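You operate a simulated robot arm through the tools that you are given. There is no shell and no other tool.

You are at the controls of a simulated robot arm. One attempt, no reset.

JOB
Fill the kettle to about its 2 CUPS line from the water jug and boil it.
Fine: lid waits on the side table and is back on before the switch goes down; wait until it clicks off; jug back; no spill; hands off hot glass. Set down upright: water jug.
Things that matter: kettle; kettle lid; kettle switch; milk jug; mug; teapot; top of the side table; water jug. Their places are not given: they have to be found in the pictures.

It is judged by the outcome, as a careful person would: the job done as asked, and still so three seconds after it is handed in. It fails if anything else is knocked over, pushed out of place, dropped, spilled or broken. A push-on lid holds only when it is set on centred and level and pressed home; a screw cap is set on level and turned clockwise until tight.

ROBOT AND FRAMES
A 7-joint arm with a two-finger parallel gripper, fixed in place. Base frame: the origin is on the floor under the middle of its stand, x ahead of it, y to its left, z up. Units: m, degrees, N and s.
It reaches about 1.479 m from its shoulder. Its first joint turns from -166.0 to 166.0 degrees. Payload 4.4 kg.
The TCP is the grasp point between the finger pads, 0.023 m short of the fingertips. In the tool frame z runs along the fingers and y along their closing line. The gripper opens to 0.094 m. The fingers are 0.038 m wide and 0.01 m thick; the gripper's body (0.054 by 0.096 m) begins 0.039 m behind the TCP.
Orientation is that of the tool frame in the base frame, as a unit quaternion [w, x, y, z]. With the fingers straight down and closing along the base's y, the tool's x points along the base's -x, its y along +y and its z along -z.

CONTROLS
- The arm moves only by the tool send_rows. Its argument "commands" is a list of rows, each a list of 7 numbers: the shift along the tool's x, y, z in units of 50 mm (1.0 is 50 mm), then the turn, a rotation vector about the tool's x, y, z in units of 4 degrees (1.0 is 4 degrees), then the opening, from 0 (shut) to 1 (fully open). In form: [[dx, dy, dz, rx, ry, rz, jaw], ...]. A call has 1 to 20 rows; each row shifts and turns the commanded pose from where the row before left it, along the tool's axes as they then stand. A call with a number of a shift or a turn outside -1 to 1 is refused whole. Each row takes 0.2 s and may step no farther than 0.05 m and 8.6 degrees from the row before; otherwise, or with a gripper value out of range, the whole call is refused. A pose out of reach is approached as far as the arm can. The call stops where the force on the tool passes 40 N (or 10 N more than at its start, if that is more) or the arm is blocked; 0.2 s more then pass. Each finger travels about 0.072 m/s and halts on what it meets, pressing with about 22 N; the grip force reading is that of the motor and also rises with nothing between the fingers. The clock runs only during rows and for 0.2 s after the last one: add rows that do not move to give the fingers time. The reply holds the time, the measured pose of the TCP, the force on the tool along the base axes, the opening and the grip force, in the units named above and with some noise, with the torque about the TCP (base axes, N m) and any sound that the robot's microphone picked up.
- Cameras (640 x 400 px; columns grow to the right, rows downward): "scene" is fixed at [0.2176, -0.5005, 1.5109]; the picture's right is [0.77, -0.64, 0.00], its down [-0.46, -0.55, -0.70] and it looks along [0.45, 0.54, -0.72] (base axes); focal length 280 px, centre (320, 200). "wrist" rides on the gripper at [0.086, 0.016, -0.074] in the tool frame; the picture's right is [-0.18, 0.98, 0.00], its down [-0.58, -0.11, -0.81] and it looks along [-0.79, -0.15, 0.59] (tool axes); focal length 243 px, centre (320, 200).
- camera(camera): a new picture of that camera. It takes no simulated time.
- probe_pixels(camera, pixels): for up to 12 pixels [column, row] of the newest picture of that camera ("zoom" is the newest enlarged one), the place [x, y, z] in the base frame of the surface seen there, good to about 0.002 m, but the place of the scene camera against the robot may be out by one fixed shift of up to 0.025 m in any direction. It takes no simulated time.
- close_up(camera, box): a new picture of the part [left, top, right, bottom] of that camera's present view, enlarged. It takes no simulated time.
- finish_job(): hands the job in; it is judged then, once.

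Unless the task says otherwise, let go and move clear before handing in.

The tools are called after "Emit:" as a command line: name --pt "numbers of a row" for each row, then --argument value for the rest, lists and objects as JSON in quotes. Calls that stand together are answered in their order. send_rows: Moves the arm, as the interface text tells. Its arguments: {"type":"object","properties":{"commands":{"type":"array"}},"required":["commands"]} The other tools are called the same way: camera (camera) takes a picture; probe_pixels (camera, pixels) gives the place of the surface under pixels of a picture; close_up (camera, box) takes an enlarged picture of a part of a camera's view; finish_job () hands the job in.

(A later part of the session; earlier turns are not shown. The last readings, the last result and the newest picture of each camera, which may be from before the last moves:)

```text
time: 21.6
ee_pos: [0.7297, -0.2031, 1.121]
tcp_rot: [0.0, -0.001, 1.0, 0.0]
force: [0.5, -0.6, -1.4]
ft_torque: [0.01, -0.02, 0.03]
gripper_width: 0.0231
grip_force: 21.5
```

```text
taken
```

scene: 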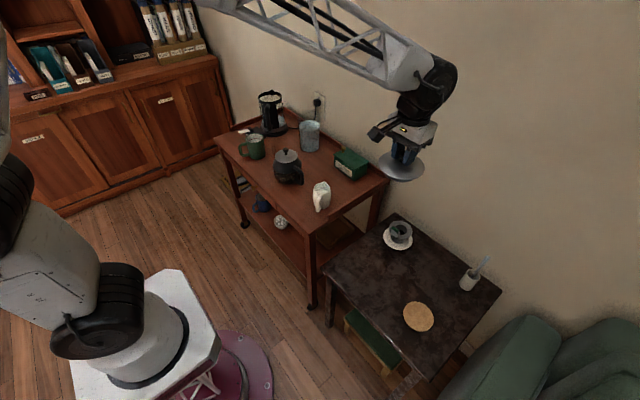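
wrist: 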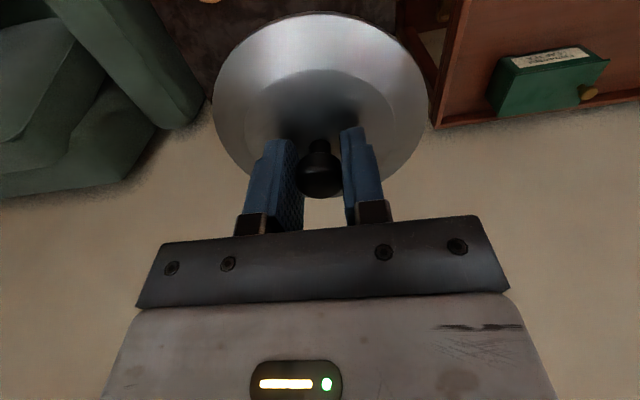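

Emit:
send_rows --pt "0 -0.1 0.6 0 0 0 0" --pt "0 -0.1 0.9 0 0 0 0" --pt "0 -0.1 0.9 0 0 0 0" --pt "0 -0.1 0.9 0 0 0 0" --pt "0 -0.1 0.9 0 0 0 0" --pt "0 -0.1 0.9 0 0 0 0" --pt "0 -0.1 0.9 0 0 0 0" --pt "0 -0.1 0.9 0 0 0 0" --pt "0 -0.05 0.9 0 0 0 0" --pt "0 0 0.6 0 0 0 0" --pt "0 0 0 0 0 0 0"

Emit:
camera --camera "wrist"

Emit:
close_up --camera "scene" --box '[320, 190, 460, 330]'

```text
time: 24.0
ee_pos: [0.7306, -0.2452, 0.6999]
tcp_rot: [0.0, 0.0, 1.0, 0.0]
force: [0.0, -0.2, -0.7]
ft_torque: [0.01, 0.04, -0.03]
gripper_width: 0.0229
grip_force: 22.0
```

```text
taken
```

wrist: 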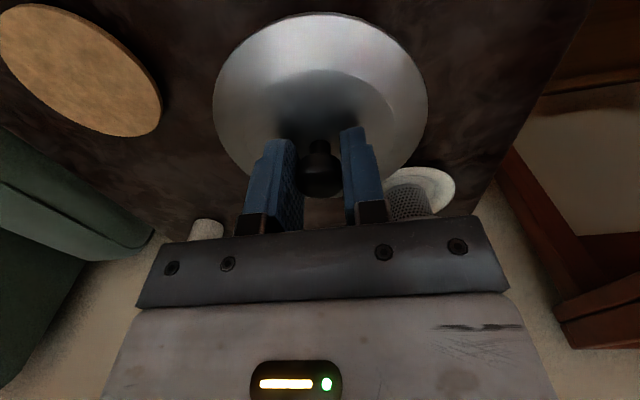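

```text
2.86 times, centred on (390, 260) of scene
```

zoom: 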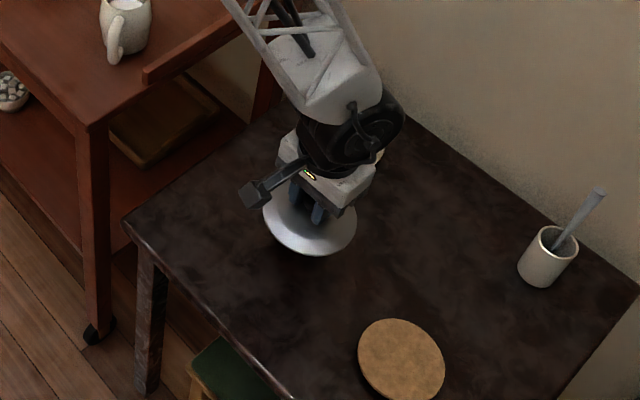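

Emit:
probe_pixels --camera "wrist" --pixels '[[200, 100], [450, 60], [180, 170], [440, 130], [320, 40], [300, 60], [430, 190], [100, 70]]'

Emit:
send_rows --pt "0 0 0.4 0 0 0 0" --pt "0 0 0.3 0 0 0 0" --pt "0 0 0.2 0 0 0 0" --pt "0 0 0.1 0 0 0 0" --pt "0 0 0 0 0 0 0"

```text
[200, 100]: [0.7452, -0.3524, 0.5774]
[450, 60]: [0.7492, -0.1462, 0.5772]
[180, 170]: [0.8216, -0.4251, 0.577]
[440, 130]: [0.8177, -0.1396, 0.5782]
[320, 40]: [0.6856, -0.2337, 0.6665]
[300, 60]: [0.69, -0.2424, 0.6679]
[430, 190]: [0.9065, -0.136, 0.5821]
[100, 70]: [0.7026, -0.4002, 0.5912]
```

```text
time: 25.2
ee_pos: [0.7325, -0.2441, 0.6488]
tcp_rot: [0.0, 0.0, 1.0, 0.0]
force: [0.0, -0.2, -0.3]
ft_torque: [-0.03, 0.02, -0.02]
gripper_width: 0.023
grip_force: 21.9
```

The table top is at z 0.577; the TCP is at 0.649 with no contact yet. I'll go down in small steps until I feel it touch.

Emit:
send_rows --pt "0 0 0.08 0 0 0 0" --pt "0 0 0.08 0 0 0 0" --pt "0 0 0.06 0 0 0 0" --pt "0 0 0 0 0 0 0"

Emit:
close_up --camera "scene" --box '[350, 220, 430, 280]'

```text
time: 26.2
ee_pos: [0.7332, -0.2434, 0.6385]
tcp_rot: [-0.001, 0.0, 1.0, 0.0]
force: [-0.5, -0.1, -0.6]
ft_torque: [-0.02, -0.02, -0.02]
gripper_width: 0.0229
grip_force: 21.6
```

```text
6.67 times, centred on (390, 250) of scene
```

zoom: 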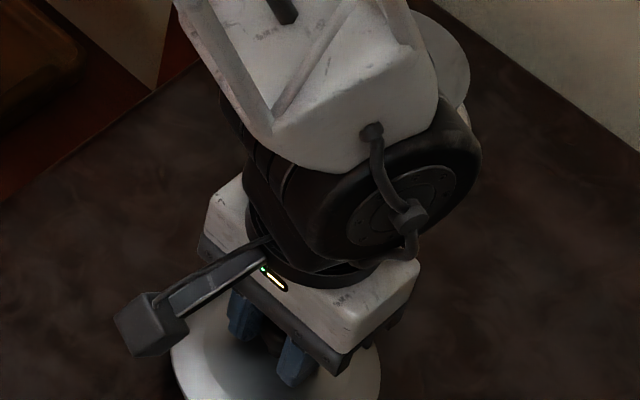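

Emit:
send_rows --pt "0 0 0.05 0 0 0 0" --pt "0 0 0.05 0 0 0 0" --pt "0 0 0.04 0 0 0 0" --pt "0 0 0 0 0 0 0"

```text
time: 27.2
ee_pos: [0.7325, -0.2441, 0.6323]
tcp_rot: [0.001, -0.001, 1.0, 0.0]
force: [4.7, 0.3, 19.3]
ft_torque: [0.11, -0.16, 0.03]
gripper_width: 0.023
grip_force: 21.9
```

Contact: 19 N up at TCP z 0.632. I'll ease the pressure and open.

Emit:
send_rows --pt "0 0 -0.04 0 0 0 0" --pt "0 0 0 0 0 0 0"

```text
time: 27.8
ee_pos: [0.7311, -0.2436, 0.6327]
tcp_rot: [0.0, 0.0, 1.0, 0.0]
force: [0.5, 0.9, -1.1]
ft_torque: [0.0, -0.05, -0.01]
gripper_width: 0.023
grip_force: 21.2
```

Emit:
send_rows --pt "0 0 0 0 0 0 0.3" --pt "0 0 0 0 0 0 0.6" --pt "0 0 0 0 0 0 0.8" --pt "0 0 0 0 0 0 0.8" --pt "0 0 -0.4 0 0 0 0.8" --pt "0 0 -0.8 0 0 0 0.8" --pt "0 0 -0.8 0 0 0 0.8"

Emit:
camera --camera "wrist"

Emit:
camera --camera "scene"

```text
time: 29.4
ee_pos: [0.7313, -0.2439, 0.7343]
tcp_rot: [0.0, 0.001, 1.0, 0.0]
force: [0.0, 0.1, -1.0]
ft_torque: [0.0, -0.04, 0.0]
gripper_width: 0.0751
grip_force: 0.1
```

```text
taken
```

wrist: 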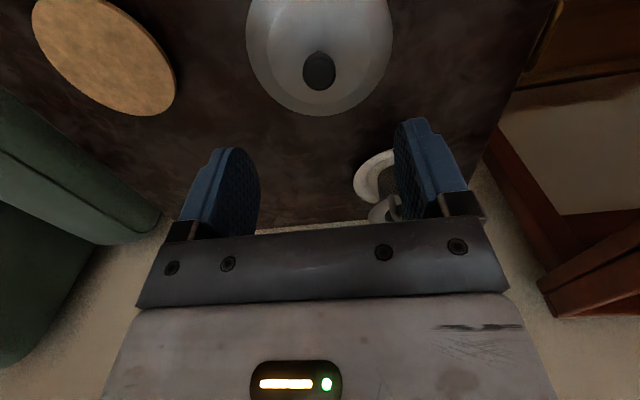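

```text
taken
```

scene: 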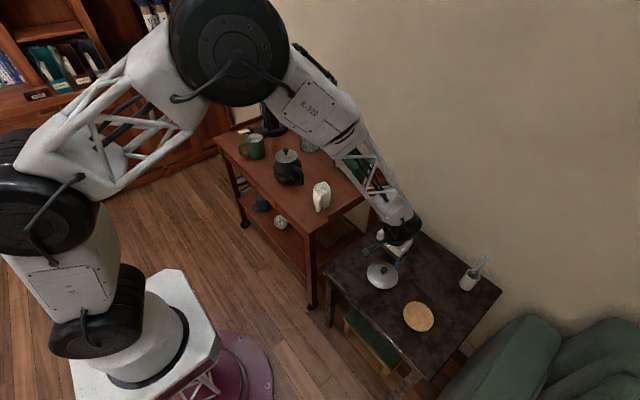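

The lid lies flat on the side table, knob at (0.731, −0.244). Next I'll rise and begin turning the wrist 150° about the finger axis, so that the camera is on top for taking the jug's handle.

Emit:
send_rows --pt "0 0 -0.6 0 0 0 0.8" --pt "0 0 -0.9 0 0 0 0.8" --pt "0 0 -0.9 0 0 0 0.8" --pt "0 0 -0.9 0 0 0 0.8" --pt "0 0 -0.9 0 0 0 0.8" --pt "0 0 -0.9 0 0 0 0.8" --pt "0 0 -0.9 0 0 0 0.8" --pt "0 0 -0.6 0 0 0.5 0.8" --pt "0 0 0 0 0 1 0.8" --pt "0 0 0 0 0 1 0.8" --pt "0 0 0 0 0 1 0.8" --pt "0 0 0 0 0 1 0.8" --pt "0 0 0 0 0 1 0.8" --pt "0 0 0 0 0 1 0.8" --pt "0 0 0 0 0 1 0.8"

Emit:
camera --camera "scene"

Emit:
camera --camera "wrist"

```text
time: 32.6
ee_pos: [0.7314, -0.2446, 1.0646]
tcp_rot: [0.0, 0.26, 0.966, 0.0]
force: [-0.1, -0.4, 0.0]
ft_torque: [-0.02, 0.02, 0.0]
gripper_width: 0.075
grip_force: 0.1
```

```text
taken
```

scene: 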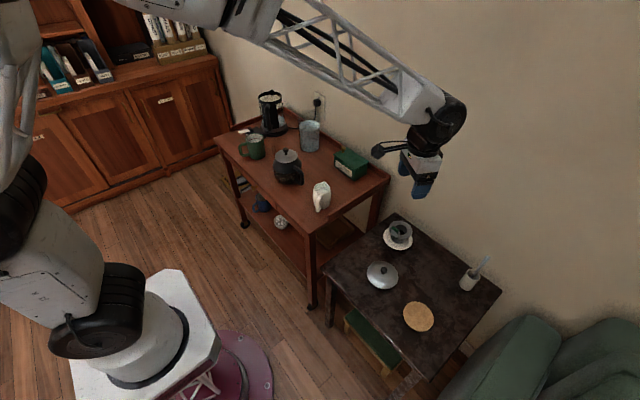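

```text
taken
```

wrist: 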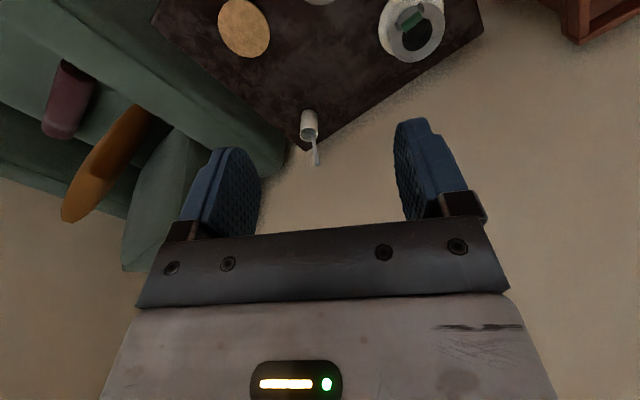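

Emit:
send_rows --pt "0 0 0 0 0 1 0.8" --pt "0 0 0 0 0 1 0.8" --pt "0 0 0 0 0 1 0.8" --pt "0 0 0 0 0 1 0.8" --pt "0 0 0 0 0 1 0.8" --pt "0 0 0 0 0 1 0.8" --pt "0 0 0 0 0 1 0.8" --pt "0 0 0 0 0 1 0.8" --pt "0 0 0 0 0 1 0.8" --pt "0 0 0 0 0 1 0.8" --pt "0 0 0 0 0 1 0.8" --pt "0 0 0 0 0 1 0.8" --pt "0 0 0 0 0 1 0.8" --pt "0 0 0 0 0 1 0.8" --pt "0 0 0 0 0 1 0.8" --pt "0 0 0 0 0 1 0.8" --pt "0 0 0 0 0 1 0.8" --pt "0 0 0 0 0 1 0.8" --pt "0 0 0 0 0 1 0.8" --pt "0 0 0 0 0 1 0.8"

Emit:
send_rows --pt "0 0 0 0 0 1 0.8" --pt "0 0 0 0 0 1 0.8" --pt "0 0 0 0 0 1 0.8" --pt "0 0 0 0 0 1 0.8" --pt "0 0 0 0 0 1 0.8" --pt "0 0 0 0 0 1 0.8" --pt "0 0 0 0 0 1 0.8" --pt "0 0 0 0 0 1 0.8" --pt "0 0 0 0 0 1 0.8" --pt "0 0 0 0 0 1 0.8"

Emit:
camera --camera "scene"

Emit:
camera --camera "wrist"

```text
time: 36.8
ee_pos: [0.7317, -0.2433, 1.0638]
tcp_rot: [0.001, 0.819, 0.574, 0.0]
force: [0.5, 0.7, -0.6]
ft_torque: [0.01, 0.01, 0.0]
gripper_width: 0.0754
grip_force: 0.1
```

```text
time: 39.0
ee_pos: [0.7317, -0.2442, 1.0641]
tcp_rot: [0.0, 0.966, 0.259, 0.0]
force: [0.3, -0.3, 0.3]
ft_torque: [-0.01, -0.01, -0.01]
gripper_width: 0.0752
grip_force: 0.0
```

```text
taken
```

scene: 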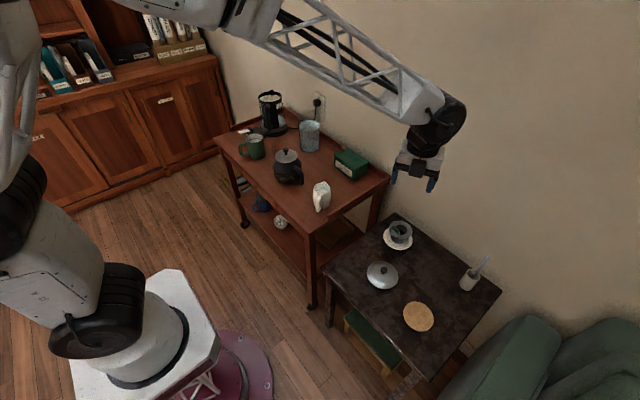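

```text
taken
```

wrist: 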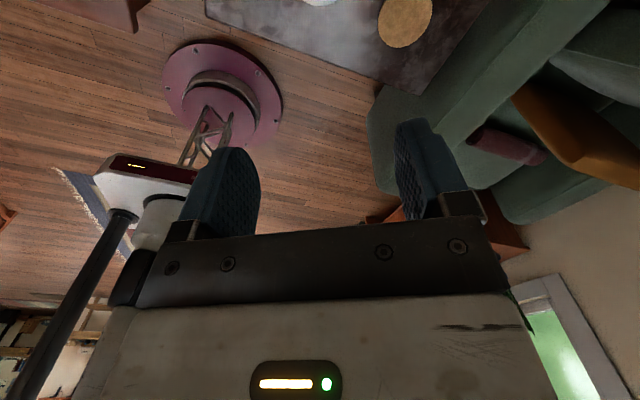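

The wrist is now turned (tool x at azimuth 30°). I'll carry the hand over toward the handle's approach line and pitch the fingers 45° forward.

Emit:
send_rows --pt "0.15 -0.5 -0.03 0 0 0 0.7" --pt "0.244 -0.806 -0.033 0 0 0 0.7" --pt "0.244 -0.806 -0.033 0 0 0 0.7" --pt "0.244 -0.806 -0.033 0 0 0 0.7" --pt "0.244 -0.806 -0.033 0 0 0 0.7" --pt "0.244 -0.806 -0.033 0 0 0 0.7" --pt "0.244 -0.806 -0.033 0 0 0 0.7" --pt "0.244 -0.806 -0.033 0 0 0 0.7" --pt "0.244 -0.806 -0.033 0 0 0 0.7" --pt "0.244 -0.806 -0.033 0 0 0 0.7" --pt "0.244 -0.806 -0.033 0 0 0 0.7" --pt "0.244 -0.806 -0.033 0 0 0 0.7" --pt "0.09 -0.3 -0.02 0 0 0 0.7"

Emit:
send_rows --pt "0 0 0 0 1 0 0.7" --pt "0 0 0 0 1 0 0.7" --pt "0 0 0 0 1 0 0.7" --pt "0 0 0 0 1 0 0.7" --pt "0 0 0 0 1 0 0.7" --pt "0 0 0 0 1 0 0.7" --pt "0 0 0 0 1 0 0.7" --pt "0 0 0 0 1 0 0.7" --pt "0 0 0 0 1 0 0.7" --pt "0 0 0 0 1 0 0.7" --pt "0 0 0 0 1 0 0.7" --pt "0 0 0 0 0.25 0 0.7"

Emit:
camera --camera "scene"

Emit:
camera --camera "wrist"

```text
time: 41.8
ee_pos: [0.6137, 0.2487, 1.0847]
tcp_rot: [0.0, 0.966, 0.259, -0.001]
force: [-0.1, -0.1, 0.1]
ft_torque: [0.01, -0.01, -0.01]
gripper_width: 0.0659
grip_force: 0.0
```

```text
time: 44.4
ee_pos: [0.6157, 0.2469, 1.0845]
tcp_rot: [-0.099, 0.892, 0.239, 0.37]
force: [0.2, 0.4, 0.3]
ft_torque: [0.01, 0.01, 0.0]
gripper_width: 0.0656
grip_force: 0.0
```

```text
taken
```

scene: 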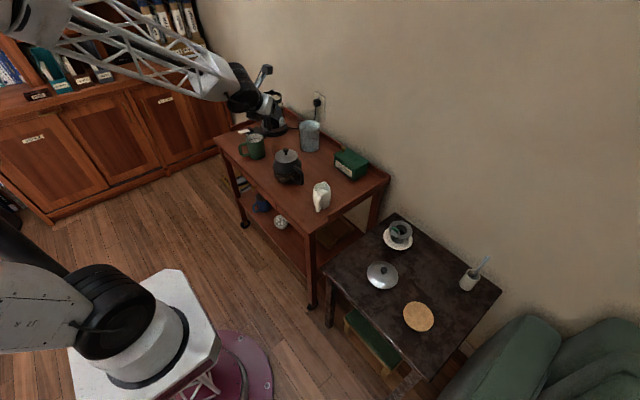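

```text
taken
```

wrist: 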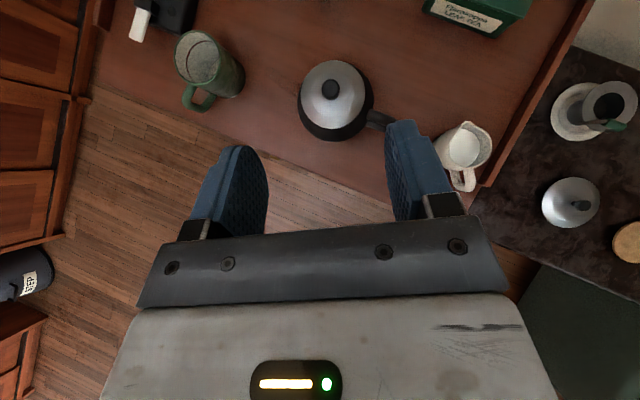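

The camera now looks straight down with the teapot at (333,95) ahead of the hand. I'll probe the teapot's height and extent, to check that the approach line passes clear above it.

Emit:
probe_pixels --camera "wrist" --pixels '[[331, 89], [331, 70], [310, 95], [362, 95], [340, 130], [380, 117], [345, 65], [205, 60], [195, 98], [310, 125], [370, 85], [320, 62]]'

```text
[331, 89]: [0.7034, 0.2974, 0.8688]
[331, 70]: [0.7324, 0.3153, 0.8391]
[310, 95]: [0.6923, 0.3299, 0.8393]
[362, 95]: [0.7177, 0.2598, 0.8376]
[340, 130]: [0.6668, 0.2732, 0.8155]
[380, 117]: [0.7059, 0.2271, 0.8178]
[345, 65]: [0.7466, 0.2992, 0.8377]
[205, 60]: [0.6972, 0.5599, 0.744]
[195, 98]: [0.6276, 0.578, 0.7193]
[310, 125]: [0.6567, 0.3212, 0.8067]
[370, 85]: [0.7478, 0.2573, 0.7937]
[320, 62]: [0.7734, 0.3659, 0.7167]
```

The teapot's knob top is at (0.703, 0.297, 0.869), in line with the handle, so I'll yaw 10° to pass beside its centre and then come down the approach line to a stage about 15 cm from the handle.

Emit:
send_rows --pt "0 0 0 -0.59 0 0.59 0.7" --pt "0 0 0 -0.59 0 0.59 0.7" --pt "0 0 0 -0.59 0 0.59 0.7" --pt "-0.12 -0.415 0 0 0 0 0.7" --pt "-0.12 -0.415 0 0 0 0 0.7" --pt "0 0 0.6 0 0 0 0.7" --pt "0 0 0.7 0 0 0 0.7" --pt "0 0 0.7 0 0 0 0.7" --pt "0 0 0 0 0 0 0.7"

Emit:
camera --camera "wrist"

Emit:
camera --camera "scene"

```text
time: 46.4
ee_pos: [0.6737, 0.2952, 1.0151]
tcp_rot: [-0.086, 0.9, 0.182, 0.387]
force: [-0.1, -0.4, -0.1]
ft_torque: [-0.03, 0.03, -0.04]
gripper_width: 0.0658
grip_force: 0.1
out of reach, approached as far as the arm can: row 3, 4, 5
```

```text
taken
```

wrist: 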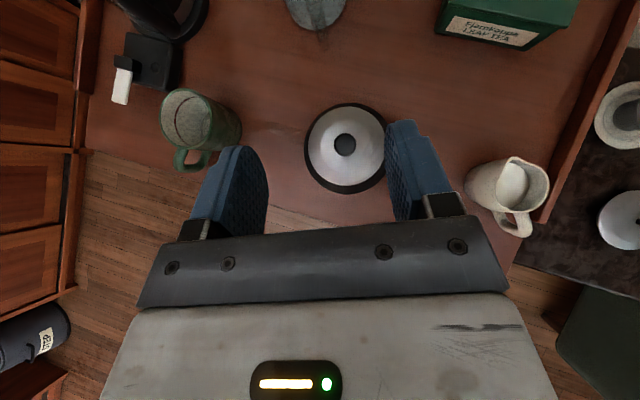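

```text
taken
```

scene: 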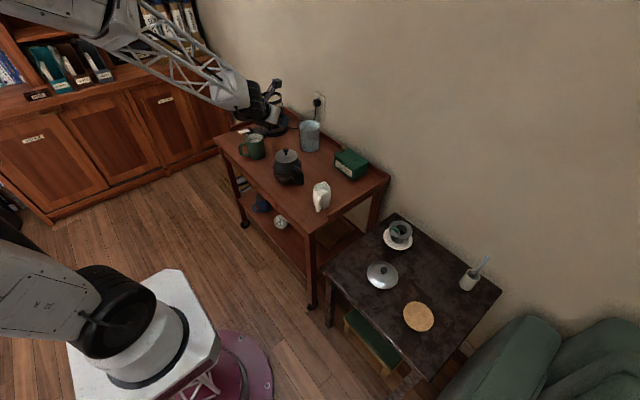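

The arm hits a wrist limit at that yaw (rows 3–5 reported out of reach), so I'll turn the other way, to azimuth ≈35°, with the fingers tilted a bit steeper, and check the pose.

Emit:
send_rows --pt "0 0 0 0.883 0 -0.883 0.7" --pt "0 0 0 0.883 0 -0.883 0.7" --pt "0 0 0 0.883 0 -0.883 0.7" --pt "0 0 0 0 -0.6 0 0.7" --pt "0 0 0 0 -0.6 0 0.7" --pt "0 0 0 0 0 0 0.7"

Emit:
camera --camera "wrist"

```text
time: 47.8
ee_pos: [0.6735, 0.2963, 1.0174]
tcp_rot: [-0.119, 0.883, 0.303, 0.338]
force: [0.2, 0.1, 1.0]
ft_torque: [-0.02, 0.0, 0.02]
gripper_width: 0.0659
grip_force: 0.0
```

```text
taken
```

wrist: 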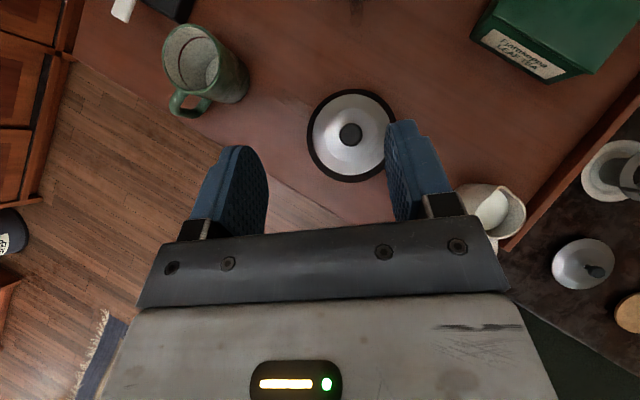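

Orientation is now azimuth ≈38°, 48° down. I'll shift onto the approach line and advance to about 12 cm from the handle, then look again.

Emit:
send_rows --pt "-0.02 0.4 0 0 0 0 0.7" --pt "-0.02 0.41 0 0 0 0 0.7" --pt "0 0 0.6 0 0 0 0.7" --pt "0 0 0.8 0 0 0 0.7" --pt "0 0 0.8 0 0 0 0.7" --pt "0 0 0.67 0 0 0 0.7" --pt "0 0 0 0 0 0 0.7"

Emit:
camera --camera "wrist"

Emit:
close_up --camera "scene" --box '[230, 70, 370, 200]'

```text
time: 49.4
ee_pos: [0.7726, 0.3252, 0.9101]
tcp_rot: [-0.119, 0.882, 0.304, 0.338]
force: [-0.8, -0.1, 0.9]
ft_torque: [0.0, 0.05, 0.0]
gripper_width: 0.0658
grip_force: 0.0
```

```text
taken
```

wrist: 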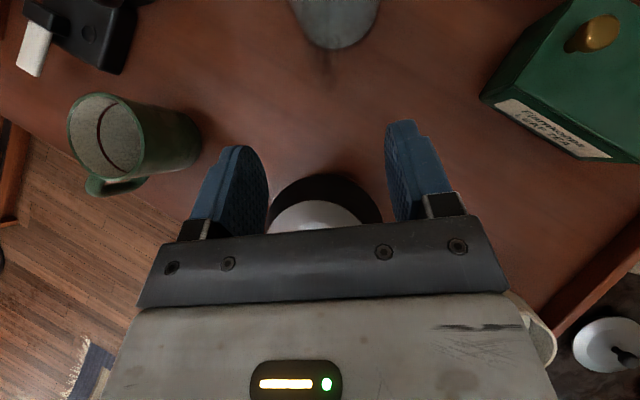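

```text
3.08 times, centred on (300, 135) of scene
```

zoom: 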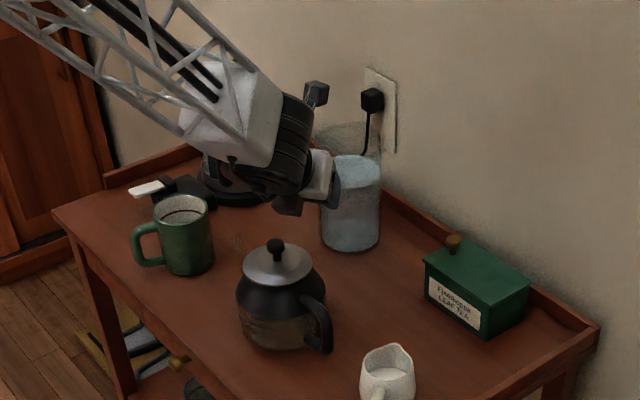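

Emit:
close_up --camera "wrist" --box '[260, 0, 400, 120]'

Emit:
close_up --camera "wrist" --box '[220, 0, 440, 200]'

```text
3.33 times, centred on (330, 60) of wrist
```

zoom: 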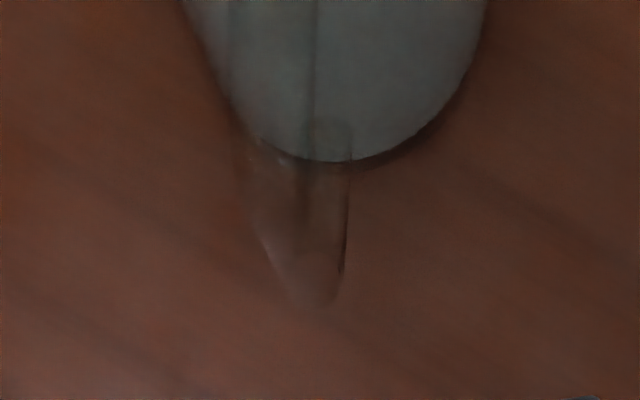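

```text
2.00 times, centred on (330, 100) of wrist
```

zoom: 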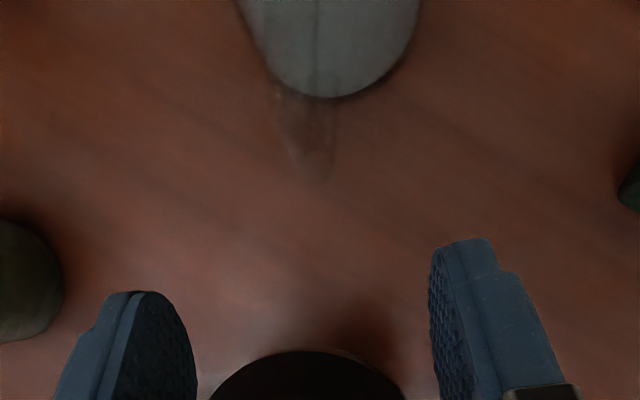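

The handle tapers to about (315,290) in the close-up; the sight-line puts the bar at (0.832, 0.371), in agreement with before, and the hand is in line with it. I'll advance 8 cm and recheck.

Emit:
send_rows --pt "0 0 0.4 0 0 0 0.7" --pt "0 0 0.4 0 0 0 0.7" --pt "0 0 0.4 0 0 0 0.7" --pt "0 0 0.4 0 0 0 0.7" --pt "0 0 0 0 0 0 0.7"

Emit:
camera --camera "wrist"

Emit:
close_up --camera "wrist" --box '[220, 40, 440, 220]'

```text
time: 50.6
ee_pos: [0.8138, 0.3562, 0.85]
tcp_rot: [-0.119, 0.883, 0.304, 0.338]
force: [0.3, 0.1, -0.3]
ft_torque: [0.0, -0.01, -0.04]
gripper_width: 0.066
grip_force: 0.1
```

```text
taken
```

wrist: 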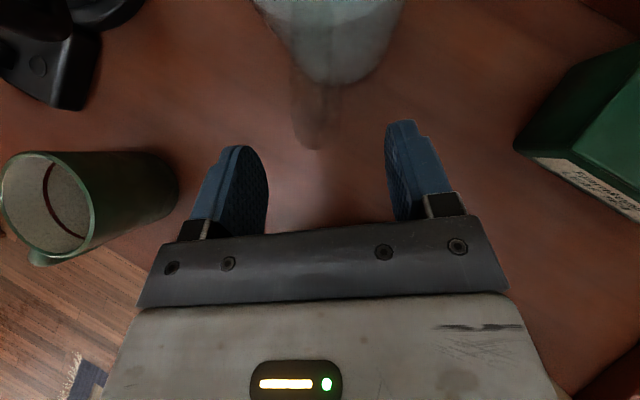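

```text
2.22 times, centred on (330, 130) of wrist
```

zoom: 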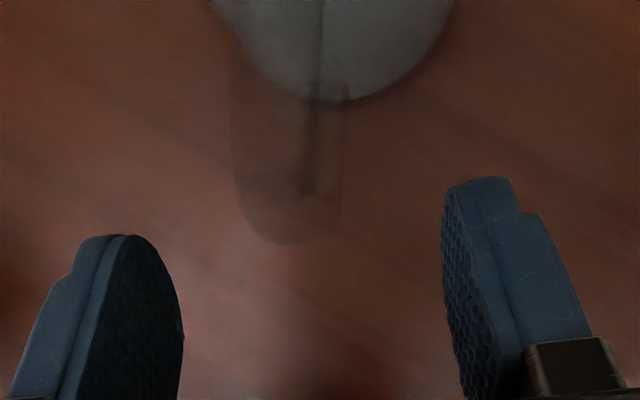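

The handle's outer end sits between the finger tips (zoom ≈(285,230)). I'll advance the last 4 cm gently.

Emit:
send_rows --pt "0 0 0.2 0 0 0 0.7" --pt "0 0 0.2 0 0 0 0.7" --pt "0 0 0.2 0 0 0 0.7" --pt "0 0 0.2 0 0 0 0.7" --pt "0 0 0 0 0 0 0.7"

Emit:
close_up --camera "wrist" --box '[220, 80, 440, 240]'

Emit:
close_up --camera "scene" --box '[260, 90, 350, 160]'

```text
time: 51.8
ee_pos: [0.8369, 0.3732, 0.8222]
tcp_rot: [-0.12, 0.882, 0.304, 0.338]
force: [-5.2, -3.9, 17.3]
ft_torque: [0.08, -0.18, -0.02]
gripper_width: 0.0658
grip_force: 0.0
```

```text
2.50 times, centred on (330, 160) of wrist
```

zoom: 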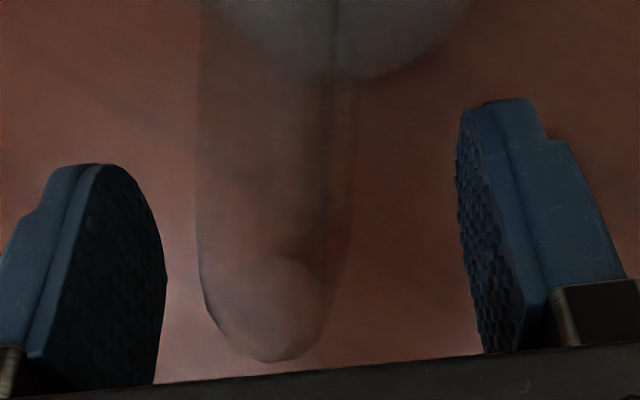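

```text
5.71 times, centred on (305, 125) of scene
```

zoom: 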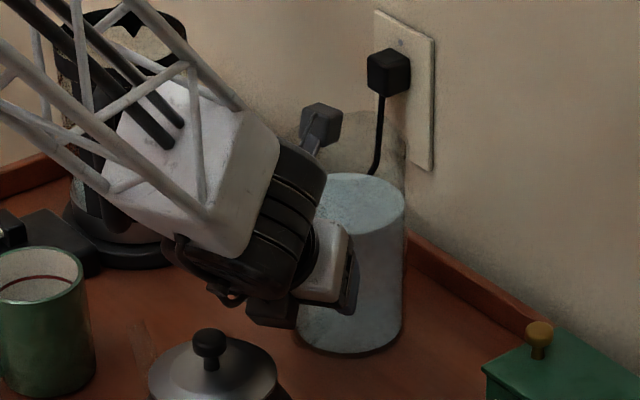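

There is contact: 17 N along the finger axis, so the palm is touching the handle's upper corner. I'll back off, slide down slightly along the bar, and recheck the force.

Emit:
send_rows --pt "0 0 -0.12 0 0 0 0.7" --pt "-0.1 -0.03 0 0 0 0 0.7" --pt "-0.11 0 0 0 0 0 0.7" --pt "0 0 0.06 0 0 0 0.7" --pt "0 0 0 0 0 0 0.7"

Emit:
close_up --camera "wrist" --box '[220, 80, 440, 240]'

```text
time: 53.0
ee_pos: [0.8268, 0.3688, 0.8151]
tcp_rot: [-0.119, 0.883, 0.304, 0.338]
force: [-0.4, 0.6, 0.0]
ft_torque: [0.01, -0.01, -0.01]
gripper_width: 0.0657
grip_force: 0.1
```

```text
2.50 times, centred on (330, 160) of wrist
```

zoom: 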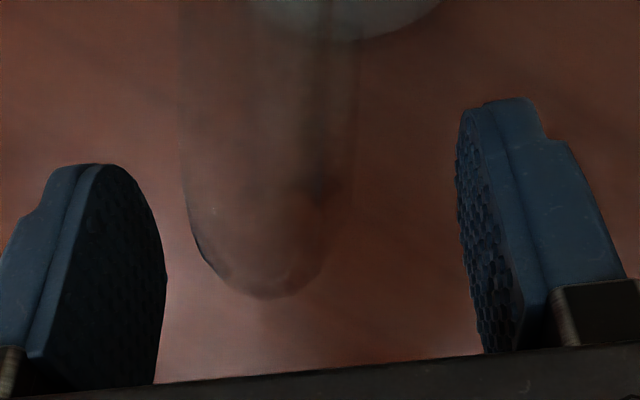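

Clear of contact now. I'll go in 3 mm more and close on the bar.

Emit:
send_rows --pt "0 0.02 0.07 0 0 0 0.7" --pt "0 0 0 0 0 0 0.5" --pt "0 0 0 0 0 0 0.4" --pt "0 0 0 0 0 0 0.3" --pt "0 0 0 0 0 0 0.2" --pt "0 0 0 0 0 0 0.1" --pt "0 0 0 0 0 0 0" --pt "0 0 0 0 0 0 0"

Emit:
close_up --camera "wrist" --box '[220, 80, 440, 240]'

Emit:
close_up --camera "scene" --box '[260, 90, 350, 160]'

```text
time: 54.8
ee_pos: [0.8295, 0.371, 0.8128]
tcp_rot: [-0.12, 0.882, 0.305, 0.338]
force: [1.2, 0.1, 0.2]
ft_torque: [-0.46, -0.48, -0.05]
gripper_width: 0.0158
grip_force: 21.7
```

```text
2.50 times, centred on (330, 160) of wrist
```

zoom: 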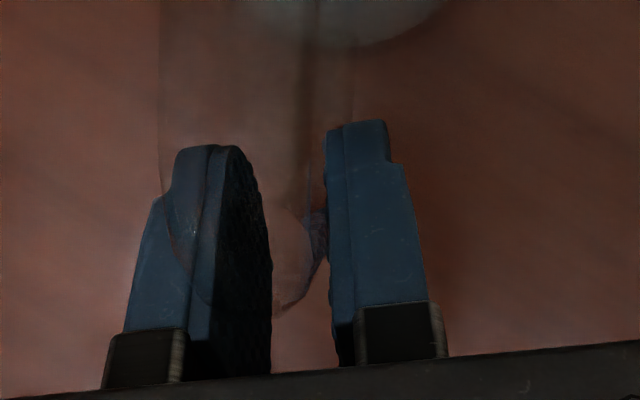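

```text
5.71 times, centred on (305, 125) of scene
```

zoom: 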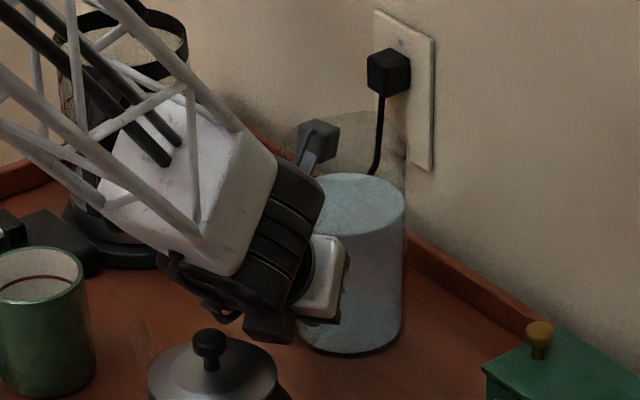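

The grip is on: width 15.8 mm at 21.7 N. I'll lift only a few millimetres first and see how the jug hangs.

Emit:
send_rows --pt "0.04 0 -0.0445 0 0 0 0" --pt "0.04 0 -0.0445 0 0 0 0" --pt "0 0 0 0 0 0 0"

Emit:
close_up --camera "scene" --box '[260, 90, 350, 160]'

Emit:
camera --camera "wrist"

```text
time: 55.6
ee_pos: [0.8274, 0.3687, 0.8175]
tcp_rot: [-0.119, 0.883, 0.304, 0.337]
force: [-0.6, 0.1, -0.8]
ft_torque: [-0.3, 0.58, -0.02]
gripper_width: 0.0159
grip_force: 22.4
```

```text
5.71 times, centred on (305, 125) of scene
```

zoom: 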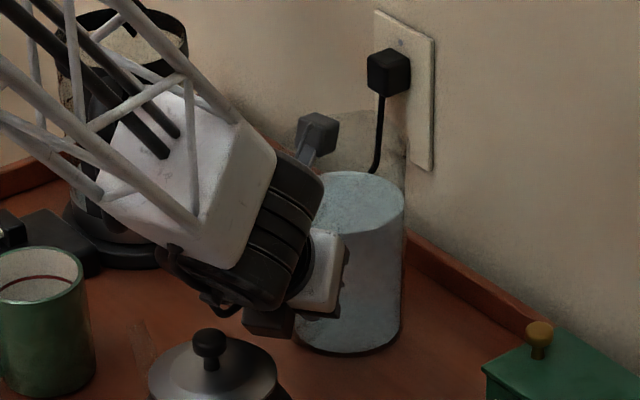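

```text
taken
```

wrist: 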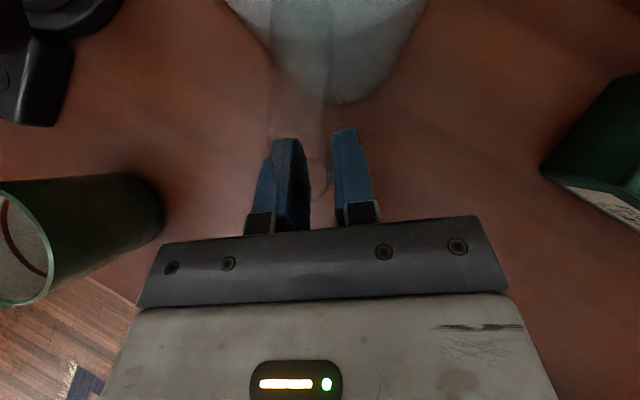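

Only the turning moment (0.65 N m) has come on, with hardly any weight yet. I'll lift a little further and watch.

Emit:
send_rows --pt "0.067 0 -0.074 0 0 0 0" --pt "0.067 0 -0.074 0 0 0 0" --pt "0 0 0 0 0 0 0"

Emit:
close_up --camera "scene" --box '[260, 90, 350, 160]'

Emit:
close_up --camera "wrist" --box '[220, 0, 440, 240]'

```text
time: 56.4
ee_pos: [0.8292, 0.3693, 0.8297]
tcp_rot: [-0.119, 0.883, 0.304, 0.337]
force: [1.8, 1.7, -6.5]
ft_torque: [-0.04, 0.11, 0.04]
gripper_width: 0.0162
grip_force: 21.9
```

```text
5.71 times, centred on (305, 125) of scene
```

zoom: 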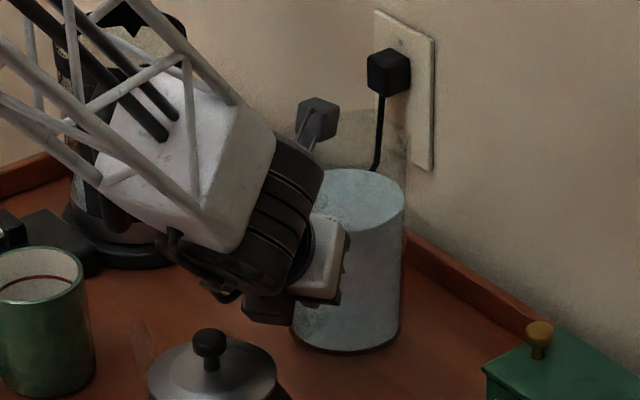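

```text
1.67 times, centred on (330, 120) of wrist
```

zoom: 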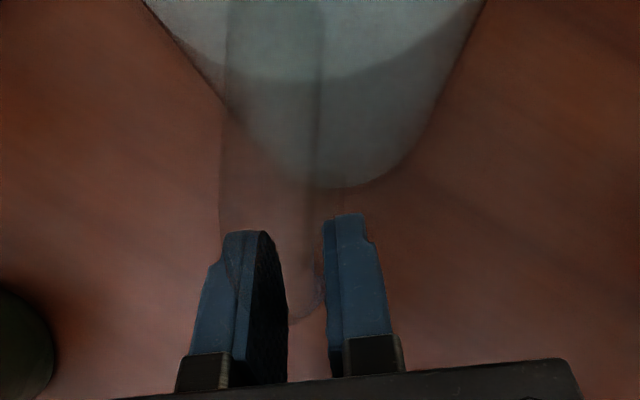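

The handle side rose but the jug pivoted in the grip: weight ≈15 N at 9 cm from the bar is more than 22 N of grip can hold level (the moment fell from 0.65 to 0.12 N m as it slipped, about 7° of tilt). I'll set it back flat before anything spills.

Emit:
send_rows --pt "-0.04 0 0.0445 0 0 0 0" --pt "-0.04 0 0.0445 0 0 0 0" --pt "-0.04 0 0.0445 0 0 0 0" --pt "0 0 0 0 0 0 0"

Emit:
close_up --camera "scene" --box '[260, 90, 350, 160]'

```text
time: 57.4
ee_pos: [0.8288, 0.3692, 0.8198]
tcp_rot: [-0.12, 0.882, 0.304, 0.339]
force: [-4.3, -1.5, 3.3]
ft_torque: [0.31, -0.57, -0.01]
gripper_width: 0.016
grip_force: 22.1
```

```text
5.71 times, centred on (305, 125) of scene
```

zoom: 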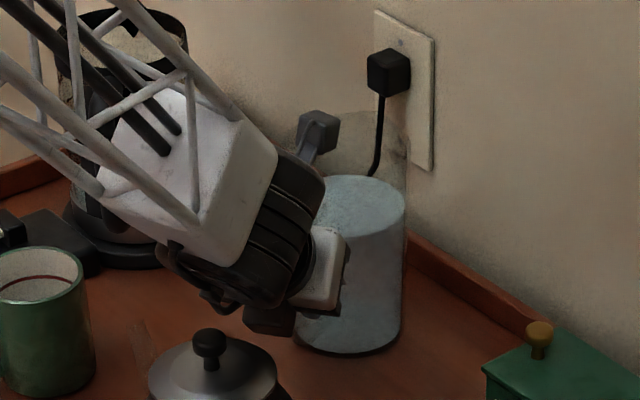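

The moment has reversed and the force is slightly upward, so the jug is standing flat again. I'll open the fingers and check that it stands true.

Emit:
send_rows --pt "0 0 0 0 0 0 0.1" --pt "0 0 0 0 0 0 0.2" --pt "0 0 0 0 0 0 0.3" --pt "0 0 0 0 0 0 0.4" --pt "0 0 0 0 0 0 0.5" --pt "0 0 0 0 0 0 0.6" --pt "0 0 0 0 0 0 0.6"

Emit:
close_up --camera "scene" --box '[260, 90, 350, 160]'

Emit:
close_up --camera "wrist" --box '[200, 0, 460, 240]'

```text
time: 59.0
ee_pos: [0.8303, 0.3688, 0.8197]
tcp_rot: [-0.12, 0.883, 0.304, 0.337]
force: [0.3, 0.1, -0.2]
ft_torque: [0.01, -0.03, -0.02]
gripper_width: 0.0564
grip_force: 0.0
```

```text
5.71 times, centred on (305, 125) of scene
```

zoom: 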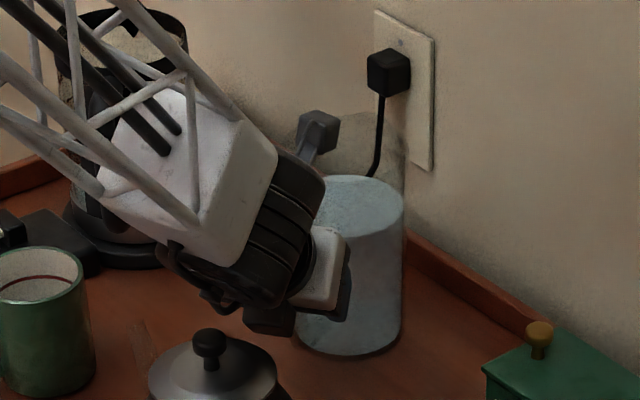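

```text
1.67 times, centred on (330, 120) of wrist
```

zoom: 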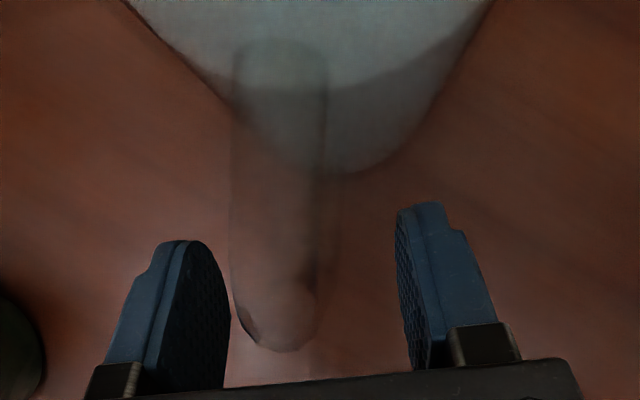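

The jug is standing flat where it was and everything is steady. I'll withdraw along the approach line, and instead try pinching the jug's rim wall from above (one finger inside, above the water), which cuts the lever arm in half and holds it with the flats of the pads.

Emit:
send_rows --pt "0 0 -0.4 0 0 0 0.6" --pt "0 0 -0.8 0 0 0 0.6" --pt "0 0 -0.9 0 0 0 0.6" --pt "0 0 -0.9 0 0 0 0.6" --pt "0 0 -0.9 0 0 0 0.6" --pt "0 0 -0.9 0 0 0 0.6" --pt "0 0 -0.5 0 0 0 0.6"

Emit:
camera --camera "wrist"

Emit:
close_up --camera "scene" --box '[230, 70, 370, 200]'

```text
time: 60.6
ee_pos: [0.6898, 0.2573, 1.0148]
tcp_rot: [-0.118, 0.883, 0.304, 0.337]
force: [0.6, 0.1, -0.9]
ft_torque: [0.02, 0.04, 0.01]
gripper_width: 0.0564
grip_force: 0.0
```

```text
taken
```

wrist: 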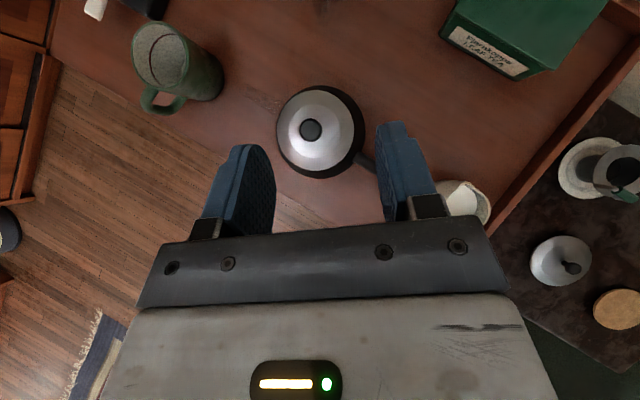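

```text
3.08 times, centred on (300, 135) of scene
```

zoom: 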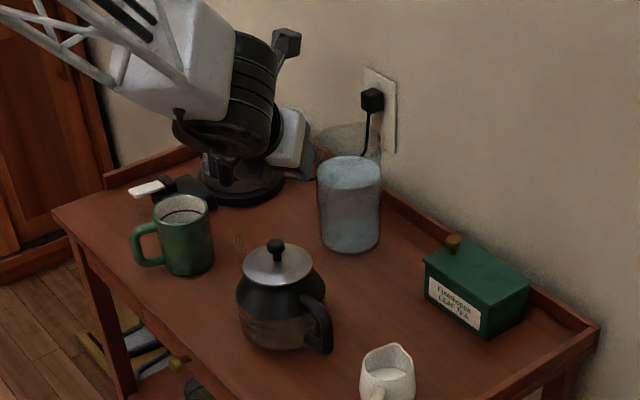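

The jug stands undisturbed at its place. Now I'll go back to fingers-down and turn the wrist back to its home yaw.

Emit:
send_rows --pt "0.4 0 -0.45 0 -1 0 0.6" --pt "0.4 0 -0.45 0 -1 0 0.6" --pt "0 0 0 0 -1 0 0.6" --pt "0 0 0 0 -1 0 0.6" --pt "0 0 0 0 -1 0 0.6" --pt "0 0 0 0 -1 0 0.6" --pt "0 0 0 0 -1 0 0.6" --pt "0 0 0 0 -1 0 0.6" --pt "0 0 0 0 -1 0 0.6" --pt "0 0 0 0 -1 0 0.6" --pt "0 0 0 0 -0.5 0 0.6" --pt "0 0 0 0 0 0 0.6"

Emit:
send_rows --pt "0 0 0 0 0 -1 0.6" --pt "0 0 0 0 0 -1 0.6" --pt "0 0 0 0 0 -1 0.6" --pt "0 0 0 0 0 -1 0.6" --pt "0 0 0 0 0 -1 0.6" --pt "0 0 0 0 0 -1 0.6" --pt "0 0 0 0 0 -1 0.6" --pt "0 0 0 0 0 -1 0.6" --pt "0 0 0 0 0 -1 0.6" --pt "0 0 0 0 0 -1 0.6" --pt "0 0 0 0 0 -1 0.6" --pt "0 0 0 0 0 -1 0.6" --pt "0 0 0 0 0 -1 0.6" --pt "0 0 0 0 0 -1 0.6" --pt "0 0 0 0 0 -1 0.6" --pt "0 0 0 0 0 -1 0.6" --pt "0 0 0 0 0 -1 0.6" --pt "0 0 0 0 0 -1 0.6" --pt "0 0 0 0 0 -1 0.6" --pt "0 0 0 0 0 -1 0.6"

Emit:
send_rows --pt "0 0 0 0 0 -1 0.6" --pt "0 0 0 0 0 -1 0.6" --pt "0 0 0 0 0 -1 0.6" --pt "0 0 0 0 0 -1 0.6" --pt "0 0 0 0 0 -1 0.6" --pt "0 0 0 0 0 -1 0.6" --pt "0 0 0 0 0 -1 0.6" --pt "0 0 0 0 0 -1 0.6" --pt "0 0 0 0 0 -1 0.6" --pt "0 0 0 0 0 -1 0.6" --pt "0 0 0 0 0 -1 0.6" --pt "0 0 0 0 0 -1 0.6" --pt "0 0 0 0 0 -1 0.6" --pt "0 0 0 0 0 -1 0.6" --pt "0 0 0 0 0 -1 0.6" --pt "0 0 0 0 0 0 0.6"

```text
time: 63.2
ee_pos: [0.6916, 0.2601, 1.0767]
tcp_rot: [-0.003, 0.945, 0.327, -0.001]
force: [-1.2, -0.1, 0.3]
ft_torque: [0.01, -0.01, 0.05]
gripper_width: 0.0562
grip_force: 0.1
```

```text
time: 67.4
ee_pos: [0.691, 0.2606, 1.0783]
tcp_rot: [-0.003, 0.514, 0.858, 0.001]
force: [0.4, 1.1, 0.3]
ft_torque: [-0.01, -0.01, 0.0]
gripper_width: 0.0563
grip_force: 0.1
```

```text
time: 70.8
ee_pos: [0.6922, 0.2589, 1.0777]
tcp_rot: [-0.002, 0.016, 1.0, 0.002]
force: [-0.2, 0.7, -0.7]
ft_torque: [0.0, 0.01, 0.01]
gripper_width: 0.0564
grip_force: 0.0
```

Emit:
send_rows --pt "-0.36 0.67 0.06 0 0 0 0.6" --pt "-0.36 0.67 0.06 0 0 0 0.6" --pt "-0.36 0.67 0.06 0 0 0 0.6" --pt "-0.36 0.67 0.06 0 0 0 0.6" --pt "-0.36 0.67 0.06 0 0 0 0.6" --pt "-0.36 0.67 0.06 0 0 0.2 0.6" --pt "0 0 0 0 0 -0.65 0.6"

Emit:
camera --camera "wrist"

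Emit:
close_up --camera "wrist" --box '[220, 70, 400, 220]'

```text
time: 72.4
ee_pos: [0.8057, 0.4582, 1.0604]
tcp_rot: [-0.002, 0.001, 1.0, 0.001]
force: [-0.3, -0.5, -0.1]
ft_torque: [0.02, -0.01, -0.06]
gripper_width: 0.0565
grip_force: 0.1
```

```text
taken
```

wrist: 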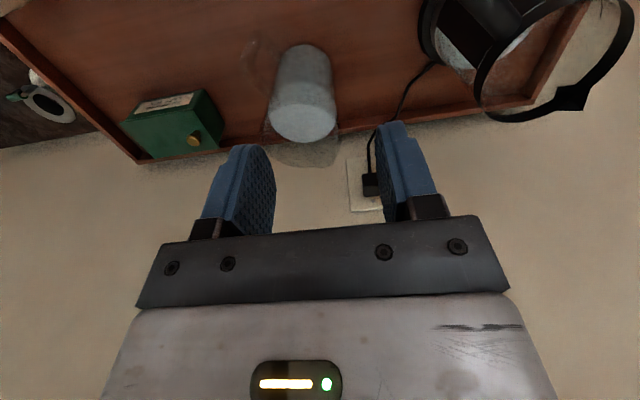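

```text
2.67 times, centred on (310, 145) of wrist
```

zoom: 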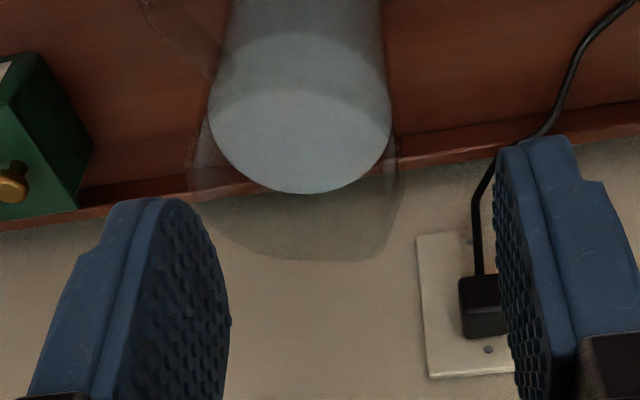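

The jug's rim shows a small spout corner (zoom ≈(385,258)) opposite the handle, and water stands about 57 mm below the rim. I'll probe the rim edge points so that I can place a finger on each side of the wall at its +y side.

Emit:
probe_pixels --camera "zoom" --pixels '[[392, 190], [396, 200], [390, 215], [398, 185], [387, 240], [384, 258], [350, 261], [300, 262], [240, 245], [205, 205], [196, 190], [192, 170]]'

Emit:
probe_pixels --camera "zoom" --pixels '[[397, 170], [400, 175], [394, 178], [396, 160], [393, 165], [390, 175], [402, 180], [380, 262], [320, 262], [270, 256], [220, 228], [300, 160]]'

Emit:
close_up --camera "wrist" --box '[260, 120, 350, 180]'

```text
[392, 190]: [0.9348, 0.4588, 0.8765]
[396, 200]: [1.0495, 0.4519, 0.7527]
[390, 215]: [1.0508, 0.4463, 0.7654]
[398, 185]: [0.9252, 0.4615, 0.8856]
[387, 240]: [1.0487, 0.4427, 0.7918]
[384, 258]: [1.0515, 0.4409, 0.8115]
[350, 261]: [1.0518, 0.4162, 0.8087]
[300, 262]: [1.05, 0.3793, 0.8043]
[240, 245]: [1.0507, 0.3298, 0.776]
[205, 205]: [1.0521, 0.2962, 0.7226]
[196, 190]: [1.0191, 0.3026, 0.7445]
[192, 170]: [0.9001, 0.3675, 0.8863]
```

```text
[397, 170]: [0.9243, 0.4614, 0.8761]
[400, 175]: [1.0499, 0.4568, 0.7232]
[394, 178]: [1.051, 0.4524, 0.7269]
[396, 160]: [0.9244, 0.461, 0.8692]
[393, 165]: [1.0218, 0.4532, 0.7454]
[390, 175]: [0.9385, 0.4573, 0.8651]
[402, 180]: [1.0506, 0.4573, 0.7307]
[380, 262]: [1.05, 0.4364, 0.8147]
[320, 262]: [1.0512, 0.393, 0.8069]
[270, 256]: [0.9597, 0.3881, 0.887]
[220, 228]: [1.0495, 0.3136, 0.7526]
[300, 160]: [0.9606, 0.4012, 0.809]
```

```text
6.67 times, centred on (305, 150) of wrist
```

zoom: 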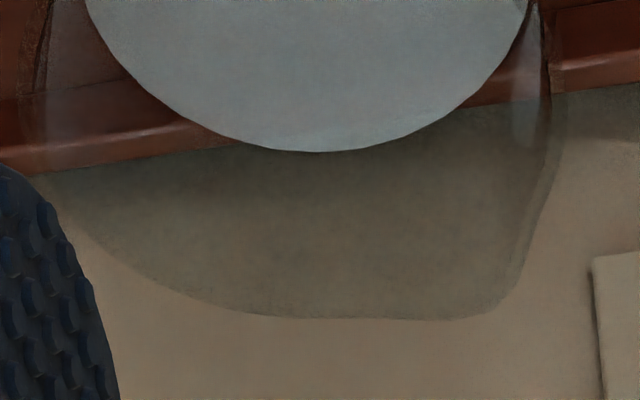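

The rim is a circle of about 49 mm radius centred near (0.9165, 0.414) at z 0.887. I'll position the open fingers above its +y wall (0.9165, 0.4605).

Emit:
send_rows --pt "-0.55 0.012 0.5 0 0 0 0.5" --pt "-0.55 0.012 0.5 0 0 0 0.5" --pt "-0.55 0.012 0.5 0 0 0 0.5" --pt "-0.55 0.012 0.5 0 0 0 0.5" --pt "0 0 0.2 0 0 0 0.5" --pt "0 0 0 0 0 0 0.5"

Emit:
camera --camera "wrist"

Emit:
close_up --camera "scene" --box '[260, 70, 350, 160]'

```text
time: 73.8
ee_pos: [0.9167, 0.4609, 0.9484]
tcp_rot: [-0.001, 0.001, 1.0, 0.001]
force: [0.6, -0.2, -0.7]
ft_torque: [-0.03, -0.04, 0.01]
gripper_width: 0.0471
grip_force: 0.0
```

```text
taken
```

wrist: 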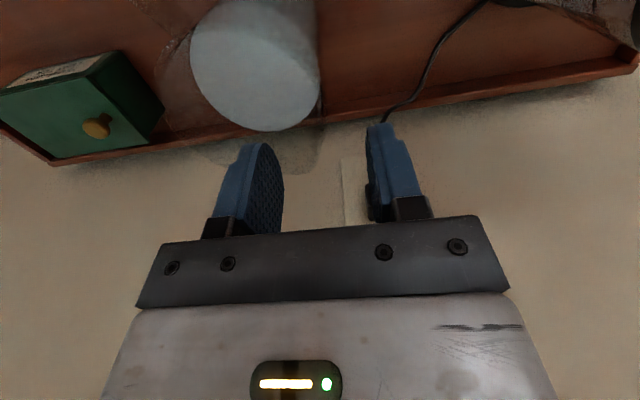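

```text
4.44 times, centred on (305, 115) of scene
```

zoom: 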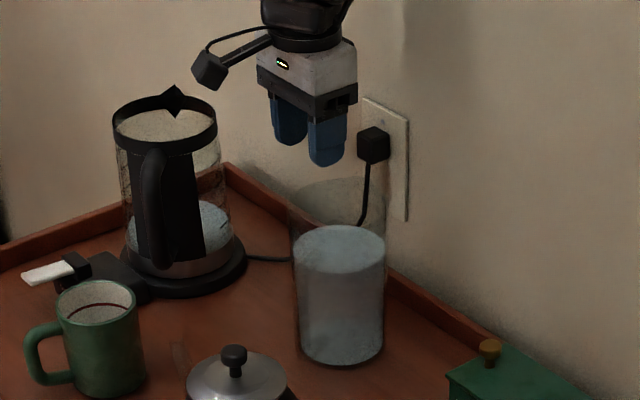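

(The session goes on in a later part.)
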